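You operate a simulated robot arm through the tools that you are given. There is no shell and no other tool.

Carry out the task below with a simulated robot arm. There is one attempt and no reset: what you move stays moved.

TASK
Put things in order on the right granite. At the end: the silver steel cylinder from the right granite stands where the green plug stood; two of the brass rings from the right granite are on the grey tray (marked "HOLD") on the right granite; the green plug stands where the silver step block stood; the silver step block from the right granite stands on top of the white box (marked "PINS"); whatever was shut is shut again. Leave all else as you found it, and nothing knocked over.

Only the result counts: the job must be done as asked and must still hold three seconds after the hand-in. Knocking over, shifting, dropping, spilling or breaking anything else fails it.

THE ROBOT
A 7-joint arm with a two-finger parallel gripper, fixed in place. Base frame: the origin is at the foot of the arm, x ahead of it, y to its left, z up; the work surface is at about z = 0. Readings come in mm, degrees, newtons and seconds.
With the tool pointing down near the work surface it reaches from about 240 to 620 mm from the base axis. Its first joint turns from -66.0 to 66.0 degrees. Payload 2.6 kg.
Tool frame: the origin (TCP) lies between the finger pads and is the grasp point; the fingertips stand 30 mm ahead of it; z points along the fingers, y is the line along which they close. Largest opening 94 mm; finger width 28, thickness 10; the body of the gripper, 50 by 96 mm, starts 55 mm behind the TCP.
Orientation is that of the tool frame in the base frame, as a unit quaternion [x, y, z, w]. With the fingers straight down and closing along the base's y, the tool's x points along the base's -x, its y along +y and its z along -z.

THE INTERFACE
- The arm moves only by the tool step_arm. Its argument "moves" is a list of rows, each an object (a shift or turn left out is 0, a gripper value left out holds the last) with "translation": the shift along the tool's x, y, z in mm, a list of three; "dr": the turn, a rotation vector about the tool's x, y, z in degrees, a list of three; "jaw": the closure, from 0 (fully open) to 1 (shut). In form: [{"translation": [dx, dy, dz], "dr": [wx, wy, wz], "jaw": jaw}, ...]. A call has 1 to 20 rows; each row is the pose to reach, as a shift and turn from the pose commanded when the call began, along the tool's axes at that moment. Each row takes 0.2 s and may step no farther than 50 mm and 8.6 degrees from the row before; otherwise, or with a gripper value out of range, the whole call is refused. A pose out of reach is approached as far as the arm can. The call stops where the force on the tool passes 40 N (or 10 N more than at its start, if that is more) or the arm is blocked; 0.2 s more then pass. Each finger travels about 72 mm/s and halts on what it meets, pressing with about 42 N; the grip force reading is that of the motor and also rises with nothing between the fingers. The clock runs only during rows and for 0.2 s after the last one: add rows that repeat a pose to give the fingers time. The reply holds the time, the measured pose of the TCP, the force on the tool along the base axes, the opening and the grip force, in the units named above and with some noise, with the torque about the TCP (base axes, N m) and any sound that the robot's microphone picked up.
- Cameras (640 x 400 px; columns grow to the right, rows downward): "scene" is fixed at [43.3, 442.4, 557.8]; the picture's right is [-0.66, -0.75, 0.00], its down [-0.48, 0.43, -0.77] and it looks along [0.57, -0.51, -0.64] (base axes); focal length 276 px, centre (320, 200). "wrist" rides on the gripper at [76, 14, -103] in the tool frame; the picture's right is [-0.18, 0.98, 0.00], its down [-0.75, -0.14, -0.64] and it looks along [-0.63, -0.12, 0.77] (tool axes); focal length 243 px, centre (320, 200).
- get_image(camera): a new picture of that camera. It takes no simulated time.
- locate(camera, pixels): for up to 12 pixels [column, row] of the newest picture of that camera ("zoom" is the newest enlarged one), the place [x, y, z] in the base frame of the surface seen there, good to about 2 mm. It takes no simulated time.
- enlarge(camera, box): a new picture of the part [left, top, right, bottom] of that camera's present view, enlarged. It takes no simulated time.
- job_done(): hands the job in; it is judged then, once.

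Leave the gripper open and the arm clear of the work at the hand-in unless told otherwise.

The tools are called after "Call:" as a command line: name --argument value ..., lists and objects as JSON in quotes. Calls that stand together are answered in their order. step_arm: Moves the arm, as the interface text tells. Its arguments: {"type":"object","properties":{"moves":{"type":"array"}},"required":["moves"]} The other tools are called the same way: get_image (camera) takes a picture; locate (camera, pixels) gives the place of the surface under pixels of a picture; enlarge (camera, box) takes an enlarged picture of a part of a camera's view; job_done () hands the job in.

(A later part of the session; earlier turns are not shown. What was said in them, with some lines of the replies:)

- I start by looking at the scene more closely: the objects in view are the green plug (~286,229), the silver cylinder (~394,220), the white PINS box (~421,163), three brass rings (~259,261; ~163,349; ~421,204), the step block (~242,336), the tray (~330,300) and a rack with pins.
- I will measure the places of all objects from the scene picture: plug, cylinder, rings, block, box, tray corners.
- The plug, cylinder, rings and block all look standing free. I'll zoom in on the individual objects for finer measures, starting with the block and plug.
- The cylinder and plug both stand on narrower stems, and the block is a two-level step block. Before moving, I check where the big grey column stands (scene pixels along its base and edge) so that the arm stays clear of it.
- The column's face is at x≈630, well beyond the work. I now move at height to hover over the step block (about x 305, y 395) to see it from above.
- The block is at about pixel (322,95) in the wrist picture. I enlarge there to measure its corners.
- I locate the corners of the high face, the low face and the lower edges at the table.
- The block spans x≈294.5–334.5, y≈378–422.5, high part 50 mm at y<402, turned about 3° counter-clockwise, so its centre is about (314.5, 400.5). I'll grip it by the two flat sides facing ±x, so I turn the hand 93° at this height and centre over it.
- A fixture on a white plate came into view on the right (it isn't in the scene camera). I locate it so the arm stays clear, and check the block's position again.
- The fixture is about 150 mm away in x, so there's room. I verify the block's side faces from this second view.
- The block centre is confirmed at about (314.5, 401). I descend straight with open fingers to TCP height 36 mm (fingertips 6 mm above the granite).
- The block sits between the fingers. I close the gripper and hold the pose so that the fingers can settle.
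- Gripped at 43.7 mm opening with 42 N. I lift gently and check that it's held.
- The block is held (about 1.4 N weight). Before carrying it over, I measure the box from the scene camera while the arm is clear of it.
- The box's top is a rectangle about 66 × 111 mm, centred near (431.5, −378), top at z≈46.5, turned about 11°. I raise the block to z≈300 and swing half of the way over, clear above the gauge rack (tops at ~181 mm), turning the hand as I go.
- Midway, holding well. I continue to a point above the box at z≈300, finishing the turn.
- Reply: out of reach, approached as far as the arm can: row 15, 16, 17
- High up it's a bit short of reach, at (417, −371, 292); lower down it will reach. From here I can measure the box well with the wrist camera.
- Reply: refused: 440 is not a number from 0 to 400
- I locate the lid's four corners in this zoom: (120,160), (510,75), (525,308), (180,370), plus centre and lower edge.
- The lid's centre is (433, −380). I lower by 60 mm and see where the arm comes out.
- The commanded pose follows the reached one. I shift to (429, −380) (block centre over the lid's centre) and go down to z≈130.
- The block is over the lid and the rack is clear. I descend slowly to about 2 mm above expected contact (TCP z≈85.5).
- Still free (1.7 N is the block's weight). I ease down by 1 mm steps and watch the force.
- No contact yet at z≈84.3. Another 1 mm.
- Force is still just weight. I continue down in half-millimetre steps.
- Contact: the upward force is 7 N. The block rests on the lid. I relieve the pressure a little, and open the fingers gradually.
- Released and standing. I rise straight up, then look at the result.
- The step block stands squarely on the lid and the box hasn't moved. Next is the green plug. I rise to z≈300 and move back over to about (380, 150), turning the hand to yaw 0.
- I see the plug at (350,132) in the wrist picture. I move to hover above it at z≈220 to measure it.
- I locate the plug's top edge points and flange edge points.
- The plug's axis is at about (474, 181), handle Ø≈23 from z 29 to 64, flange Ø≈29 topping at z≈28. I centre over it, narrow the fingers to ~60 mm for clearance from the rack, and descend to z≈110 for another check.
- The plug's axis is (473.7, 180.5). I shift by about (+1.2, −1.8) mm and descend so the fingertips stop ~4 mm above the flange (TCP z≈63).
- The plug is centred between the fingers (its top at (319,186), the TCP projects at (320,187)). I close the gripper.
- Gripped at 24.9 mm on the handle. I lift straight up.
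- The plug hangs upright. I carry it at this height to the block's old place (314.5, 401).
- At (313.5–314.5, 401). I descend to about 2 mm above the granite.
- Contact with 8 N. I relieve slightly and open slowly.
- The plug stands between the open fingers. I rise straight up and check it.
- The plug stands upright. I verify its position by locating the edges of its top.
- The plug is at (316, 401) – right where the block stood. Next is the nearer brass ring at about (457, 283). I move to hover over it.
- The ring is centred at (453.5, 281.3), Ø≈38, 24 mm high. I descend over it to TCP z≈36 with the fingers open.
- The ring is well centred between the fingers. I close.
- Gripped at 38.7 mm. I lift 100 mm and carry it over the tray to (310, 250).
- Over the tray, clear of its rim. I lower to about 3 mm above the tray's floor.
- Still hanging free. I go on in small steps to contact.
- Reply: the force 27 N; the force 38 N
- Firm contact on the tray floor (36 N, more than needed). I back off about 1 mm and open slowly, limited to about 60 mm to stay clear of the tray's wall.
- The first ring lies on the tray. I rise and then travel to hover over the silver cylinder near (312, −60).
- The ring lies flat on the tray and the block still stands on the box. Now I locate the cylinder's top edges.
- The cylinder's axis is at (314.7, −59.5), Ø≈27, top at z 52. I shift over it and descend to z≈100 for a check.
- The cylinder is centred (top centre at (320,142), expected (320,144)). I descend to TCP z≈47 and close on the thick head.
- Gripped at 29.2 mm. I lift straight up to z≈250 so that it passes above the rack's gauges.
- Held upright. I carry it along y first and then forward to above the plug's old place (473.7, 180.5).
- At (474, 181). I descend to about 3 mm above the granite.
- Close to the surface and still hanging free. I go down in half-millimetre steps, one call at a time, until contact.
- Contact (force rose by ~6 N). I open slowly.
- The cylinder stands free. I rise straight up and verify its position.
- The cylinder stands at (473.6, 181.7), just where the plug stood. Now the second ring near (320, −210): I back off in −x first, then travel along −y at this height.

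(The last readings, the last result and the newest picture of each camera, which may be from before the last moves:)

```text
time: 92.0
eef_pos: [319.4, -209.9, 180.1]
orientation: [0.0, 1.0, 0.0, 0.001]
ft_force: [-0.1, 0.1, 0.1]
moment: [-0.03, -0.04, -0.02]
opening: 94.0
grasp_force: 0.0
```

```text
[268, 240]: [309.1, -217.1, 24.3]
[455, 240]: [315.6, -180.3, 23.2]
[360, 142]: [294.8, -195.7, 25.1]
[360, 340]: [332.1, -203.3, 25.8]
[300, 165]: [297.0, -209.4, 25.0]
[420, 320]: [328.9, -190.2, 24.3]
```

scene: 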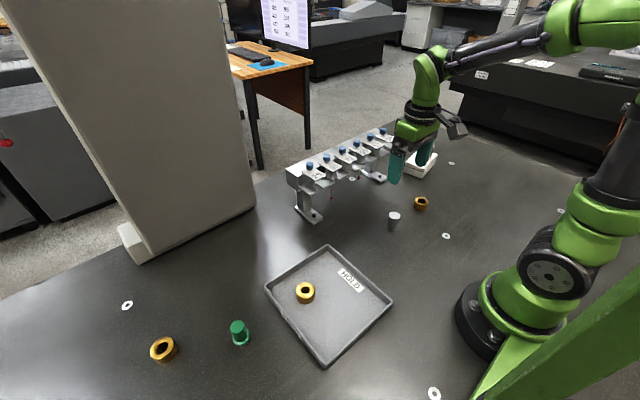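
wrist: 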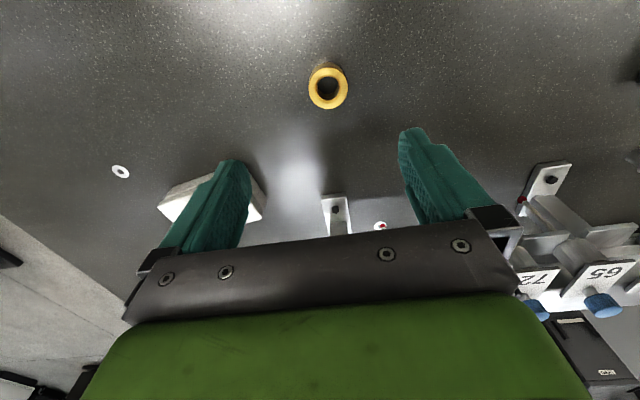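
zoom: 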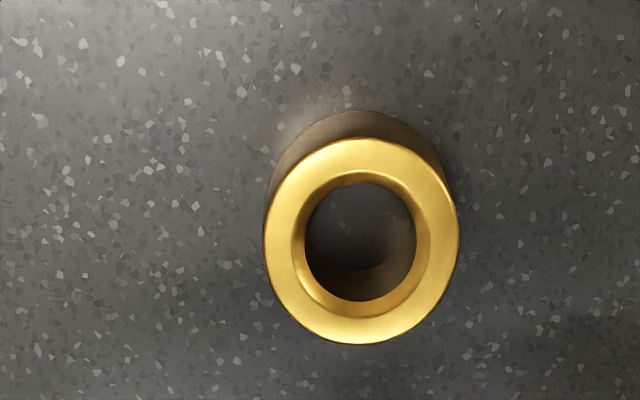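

The second ring's centre is (313.3, −199.2), Ø≈38. I shift over it and descend to z≈36.

Call:
step_arm --moves '[{"translation": [6.1, 10.7, 20], "jaw": 0}, {"translation": [6.1, 10.7, 50]}, {"translation": [6.1, 10.7, 80]}, {"translation": [6.1, 10.7, 108]}, {"translation": [6.1, 10.7, 128], "jaw": 0.2}, {"translation": [6.1, 10.7, 140]}, {"translation": [6.1, 10.7, 144]}, {"translation": [6.1, 10.7, 144]}]'

Call:
get_image --camera "wrist"

```text
time: 93.8
eef_pos: [314.3, -199.6, 36.8]
orientation: [0.0, 1.0, 0.0, -0.001]
ft_force: [-0.2, 0.2, -0.3]
moment: [0.02, 0.0, 0.0]
opening: 75.1
grasp_force: 0.1
```

```text
taken
```

wrist: 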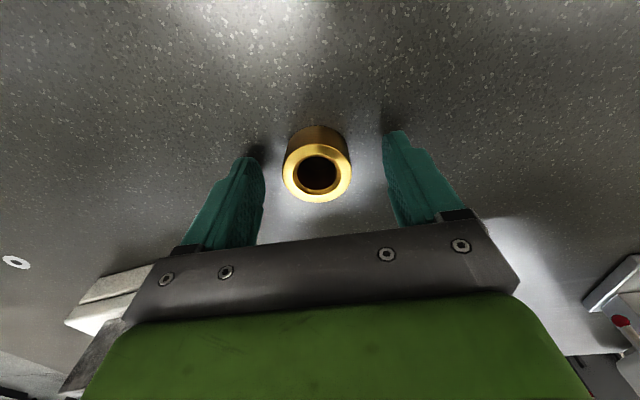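

The ring is centred between the fingers. I close.

Call:
step_arm --moves '[{"jaw": 0.5}, {"jaw": 0.6}, {"jaw": 1}, {"jaw": 1}, {"jaw": 1}, {"jaw": 1}]'

```text
time: 95.2
eef_pos: [314.5, -198.5, 35.0]
orientation: [0.0, 1.0, 0.001, -0.001]
ft_force: [-0.6, -0.7, 0.5]
moment: [-0.07, -0.06, 0.0]
opening: 38.3
grasp_force: 41.8
```

Gripped at 38.3 mm. I lift to z≈155 and carry it in +y.

Call:
step_arm --moves '[{"translation": [0, 0, -4], "jaw": 1}, {"translation": [0, 0, -15]}, {"translation": [0, 0, -40]}, {"translation": [0, 0, -70]}, {"translation": [0, 4, -100]}, {"translation": [0, 15, -118]}, {"translation": [0, 40, -120]}, {"translation": [0, 70, -120]}, {"translation": [0, 100, -120]}, {"translation": [0, 130, -120]}, {"translation": [0, 160, -120]}, {"translation": [0, 190, -120]}, {"translation": [2, 220, -120]}, {"translation": [8, 250, -120]}, {"translation": [18, 280, -120]}, {"translation": [30, 308, -120]}, {"translation": [43, 334, -120]}, {"translation": [53, 354, -120]}, {"translation": [58, 364, -120]}, {"translation": [58, 364, -120]}]'

Call:
get_image --camera "wrist"

Call:
get_image --camera "scene"

```text
time: 99.4
eef_pos: [257.2, 165.5, 156.4]
orientation: [0.001, 1.0, 0.0, 0.0]
ft_force: [0.0, 0.1, -1.5]
moment: [0.01, 0.02, 0.01]
opening: 38.2
grasp_force: 42.3
```

```text
taken
```

wrist: 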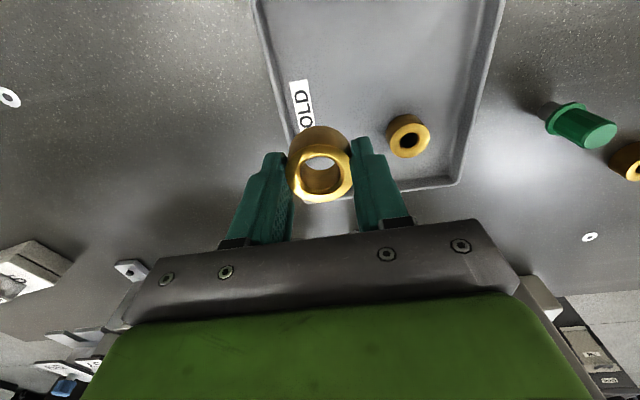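

```text
taken
```

scene: 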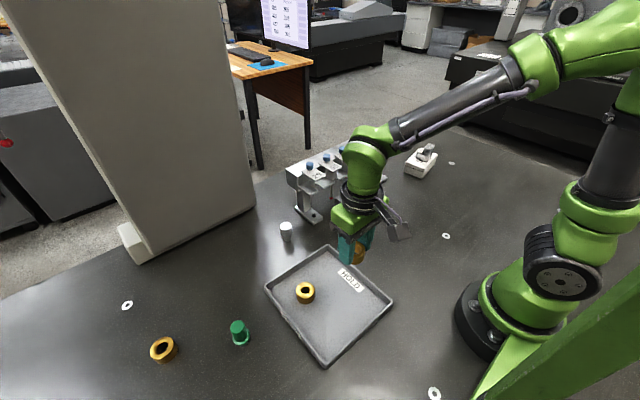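

I move on to (245, 200) and lower to about 3 mm above the tray's floor.

Call:
step_arm --moves '[{"translation": [4, 12, 0], "jaw": 1}, {"translation": [10, 28, 5]}, {"translation": [12, 35, 25]}, {"translation": [12, 35, 50]}, {"translation": [12, 35, 75]}, {"translation": [12, 35, 95]}, {"translation": [12, 35, 106]}, {"translation": [12, 35, 109]}, {"translation": [12, 35, 109]}]'

Call:
get_image --camera "wrist"

```text
time: 101.4
eef_pos: [245.5, 200.9, 47.5]
orientation: [0.0, 1.0, 0.0, -0.001]
ft_force: [0.3, -0.4, -1.3]
moment: [0.0, -0.02, -0.02]
opening: 38.0
grasp_force: 42.0
```

```text
taken
```

wrist: 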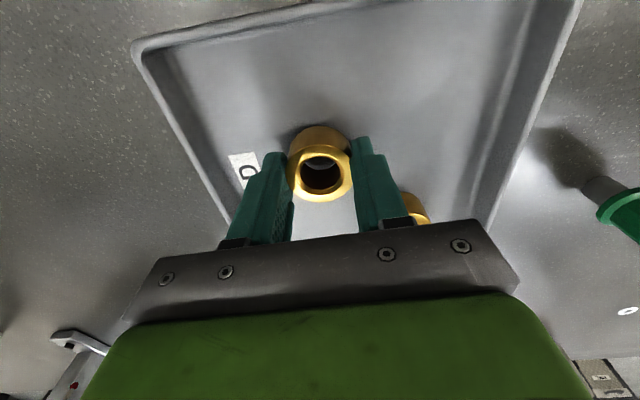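

Call:
step_arm --moves '[{"translation": [0, 0, 0.7], "jaw": 1}, {"translation": [0, 0, 1.5]}, {"translation": [0, 0, 2.2]}, {"translation": [0, 0, 2.2]}]'

```text
time: 102.4
eef_pos: [244.9, 200.2, 44.4]
orientation: [0.0, 1.0, 0.0, 0.0]
ft_force: [0.5, 0.4, -1.3]
moment: [0.01, 0.03, 0.02]
opening: 38.1
grasp_force: 41.7
```

Call:
step_arm --moves '[{"translation": [0, 0, 0.5], "jaw": 1}, {"translation": [0, 0, 0.8]}, {"translation": [0, 0, 0.8]}]'

```text
time: 103.2
eef_pos: [244.6, 200.3, 44.1]
orientation: [-0.001, 1.0, 0.001, 0.0]
ft_force: [0.5, 0.4, -2.1]
moment: [0.02, 0.02, -0.01]
opening: 38.0
grasp_force: 41.9
```

Call:
step_arm --moves '[{"translation": [0, 0, 0.5], "jaw": 1}, {"translation": [0, 0, 0.5]}]'

```text
time: 103.8
eef_pos: [245.6, 200.2, 43.0]
orientation: [0.001, 1.0, 0.0, -0.001]
ft_force: [0.6, -0.1, -2.3]
moment: [-0.01, 0.0, -0.02]
opening: 38.1
grasp_force: 41.7
```

Call:
step_arm --moves '[{"translation": [0, 0, 0.5], "jaw": 1}, {"translation": [0, 0, 0.5]}]'

```text
time: 104.4
eef_pos: [244.3, 200.3, 41.9]
orientation: [0.001, 1.0, 0.0, 0.0]
ft_force: [-0.7, 0.1, -1.8]
moment: [0.0, 0.01, 0.03]
opening: 38.1
grasp_force: 41.6
```

Call:
step_arm --moves '[{"translation": [0, 0, 0.5], "jaw": 1}, {"translation": [0, 0, 0.5]}]'

```text
time: 105.0
eef_pos: [245.6, 201.1, 42.1]
orientation: [0.0, 1.0, 0.0, 0.0]
ft_force: [0.9, -0.6, -1.7]
moment: [0.01, 0.01, -0.03]
opening: 37.8
grasp_force: 41.6
```

Call:
step_arm --moves '[{"translation": [0, 0, 0.5], "jaw": 1}, {"translation": [0, 0, 0.5]}]'

```text
time: 105.6
eef_pos: [244.3, 201.0, 42.0]
orientation: [-0.001, 1.0, 0.001, 0.0]
ft_force: [-0.1, 0.2, -1.7]
moment: [-0.01, 0.0, 0.0]
opening: 38.0
grasp_force: 42.4
```

Call:
step_arm --moves '[{"translation": [0, 0, 0.5], "jaw": 1}, {"translation": [0, 0, 0.5]}]'

```text
time: 106.2
eef_pos: [244.8, 201.4, 42.7]
orientation: [-0.001, 1.0, 0.0, 0.0]
ft_force: [1.2, 0.3, -1.5]
moment: [0.05, 0.0, 0.01]
opening: 38.0
grasp_force: 42.0
```

Call:
step_arm --moves '[{"translation": [0, 0, 0.5], "jaw": 1}, {"translation": [0, 0, 0.5]}]'

```text
time: 106.8
eef_pos: [244.5, 201.6, 41.3]
orientation: [0.0, 1.0, 0.0, 0.0]
ft_force: [-1.6, -0.8, 0.6]
moment: [-0.05, -0.04, -0.05]
opening: 37.8
grasp_force: 41.9
```

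Contact is starting (force went from −1.7 to +0.6). One more half millimetre, then I open.

Call:
step_arm --moves '[{"translation": [0, 0, 0.3], "jaw": 1}, {"translation": [0, 0, 0.3]}]'

```text
time: 107.4
eef_pos: [246.1, 200.8, 40.3]
orientation: [0.0, 1.0, 0.0, 0.0]
ft_force: [-1.1, -1.8, 8.6]
moment: [-0.16, 0.07, 0.08]
opening: 38.1
grasp_force: 42.0
```

Call:
step_arm --moves '[{"translation": [0, 0, -0.2], "jaw": 1}, {"translation": [0, 0, -0.2], "jaw": 0.58}, {"translation": [0, 0, -0.2], "jaw": 0.53}, {"translation": [0, 0, -0.2], "jaw": 0.46}, {"translation": [0, 0, -0.2], "jaw": 0.38}, {"translation": [0, 0, -0.2], "jaw": 0.36}]'

Call:
get_image --camera "wrist"

```text
time: 108.8
eef_pos: [245.8, 200.2, 40.4]
orientation: [-0.001, 1.0, 0.0, 0.0]
ft_force: [0.8, 0.7, -0.1]
moment: [0.0, 0.0, -0.01]
opening: 60.3
grasp_force: 0.0
```

```text
taken
```

wrist: 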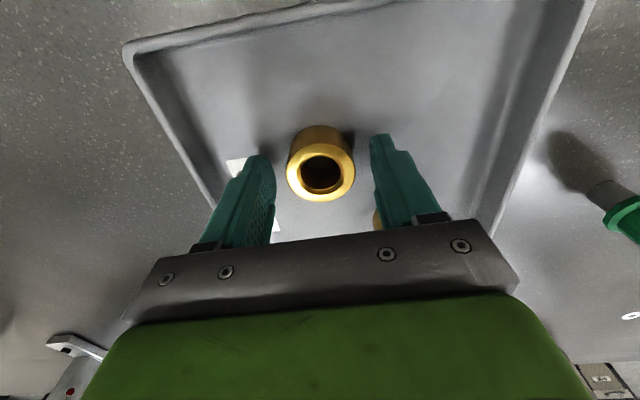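

The second ring lies on the tray. I rise straight up and go back to the starting height, clear of the work.

Call:
step_arm --moves '[{"translation": [0, 0, -10], "jaw": 0.36}, {"translation": [0, 0, -30]}, {"translation": [0, 0, -65]}, {"translation": [0, 0, -105]}, {"translation": [0, 0, -145], "jaw": 0}, {"translation": [-5, -5, -185]}, {"translation": [-15, -20, -220]}, {"translation": [-30, -45, -250]}, {"translation": [-50, -75, -275]}, {"translation": [-65, -105, -290]}, {"translation": [-75, -130, -294]}, {"translation": [-79, -148, -294]}, {"translation": [-79, -148, -294]}]'

Call:
get_image --camera "scene"

Call:
get_image --camera "wrist"

Call:
enlarge --camera "scene" --box '[220, 200, 420, 380]'

Call:
enlarge --camera "scene" --box '[270, 120, 460, 250]'

```text
time: 111.6
eef_pos: [322.7, 49.9, 335.0]
orientation: [0.0, 1.0, 0.0, 0.0]
ft_force: [1.1, 0.1, -0.9]
moment: [-0.02, 0.03, 0.02]
opening: 94.0
grasp_force: 0.1
```

```text
taken
```

scene: 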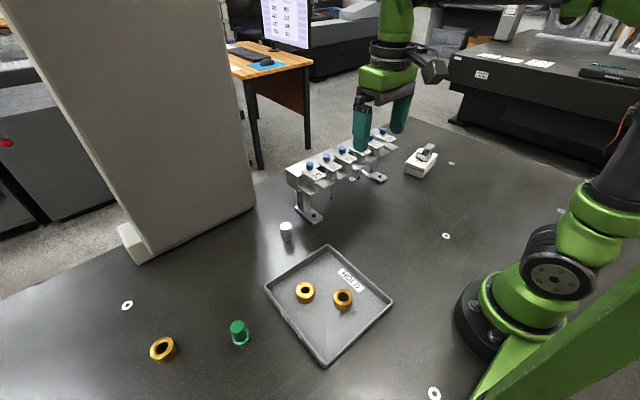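

```text
taken
```

wrist: 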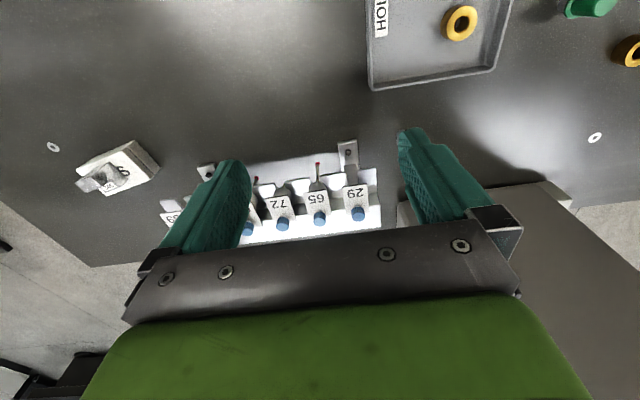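

```text
2.22 times, centred on (320, 290) of scene
```

zoom: 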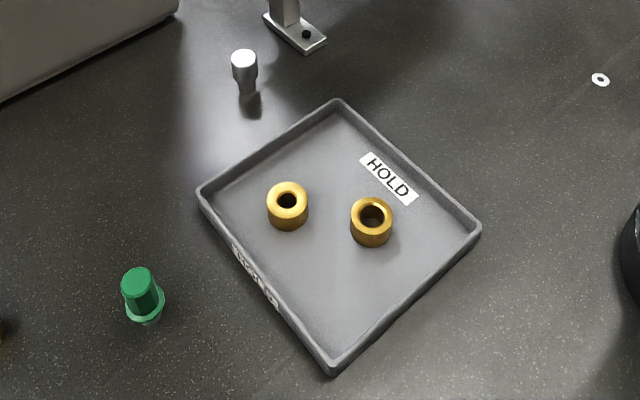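

```text
3.08 times, centred on (365, 185) of scene
```

zoom: 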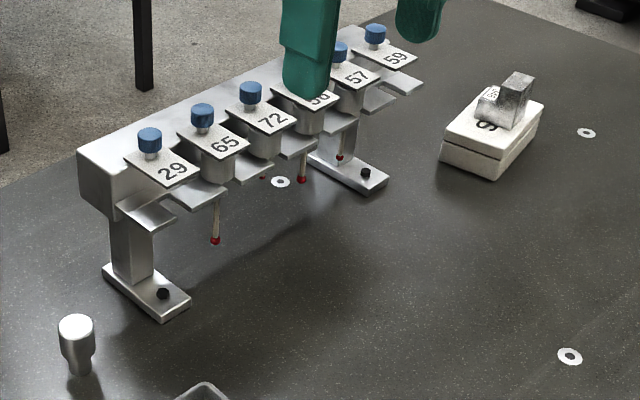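

Everything looks right. As a last check I compare the box and tray against the first measurements.

Call:
enlarge --camera "scene" --box '[396, 140, 444, 185]'

Call:
locate --camera "scene" --pixels '[[327, 246], [266, 289], [325, 366], [392, 302], [286, 225], [240, 325], [305, 290], [343, 297], [163, 341], [405, 165], [420, 178]]'

```text
8.89 times, centred on (420, 162) of scene
```

zoom: 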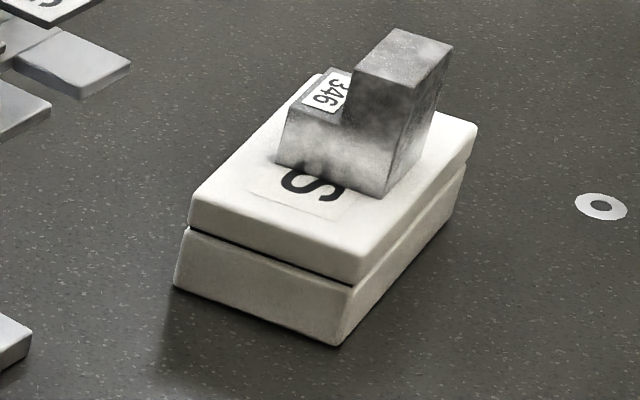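

```text
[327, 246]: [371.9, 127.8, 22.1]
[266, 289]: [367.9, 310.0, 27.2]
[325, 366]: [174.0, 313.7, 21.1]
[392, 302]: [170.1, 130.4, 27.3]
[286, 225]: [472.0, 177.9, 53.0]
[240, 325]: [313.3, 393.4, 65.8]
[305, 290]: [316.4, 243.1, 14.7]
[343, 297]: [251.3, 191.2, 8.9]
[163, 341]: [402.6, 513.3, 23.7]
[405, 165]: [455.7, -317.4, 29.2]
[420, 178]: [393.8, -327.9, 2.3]
```

The box, its lid, the tray and the third ring are where they were at the start. The block stands on the box, the plug and cylinder are in their new places, and two rings are on the tray. The gripper is open and the arm is clear of the work, so I hand the job in.

Call:
job_done

```text
The job is handed in.
```

I moved everything as asked and handed the job in; I haven't been told the verdict. My last measurements before the hand-in:

| Item | Where it ended up |
|---|---|
| Silver step block | Standing on the lid of the PINS box. The box hasn't moved and its lid is still shut. |
| Green plug | Standing where the step block stood, about 1–2 mm from the block's original centre. |
| Silver cylinder | Standing where the plug stood, about 1 mm from the plug's original centre. |
| Brass rings | Two lie flat on the HOLD tray. |

The third ring and the tray measured within about 2 mm of where they started. The gauge rack looks untouched, and I saw nothing knocked over. The arm is back at its starting height with the gripper open.

The first ring met the tray floor at about 36 N, harder than needed. I backed off before releasing it, and the tray did not move.
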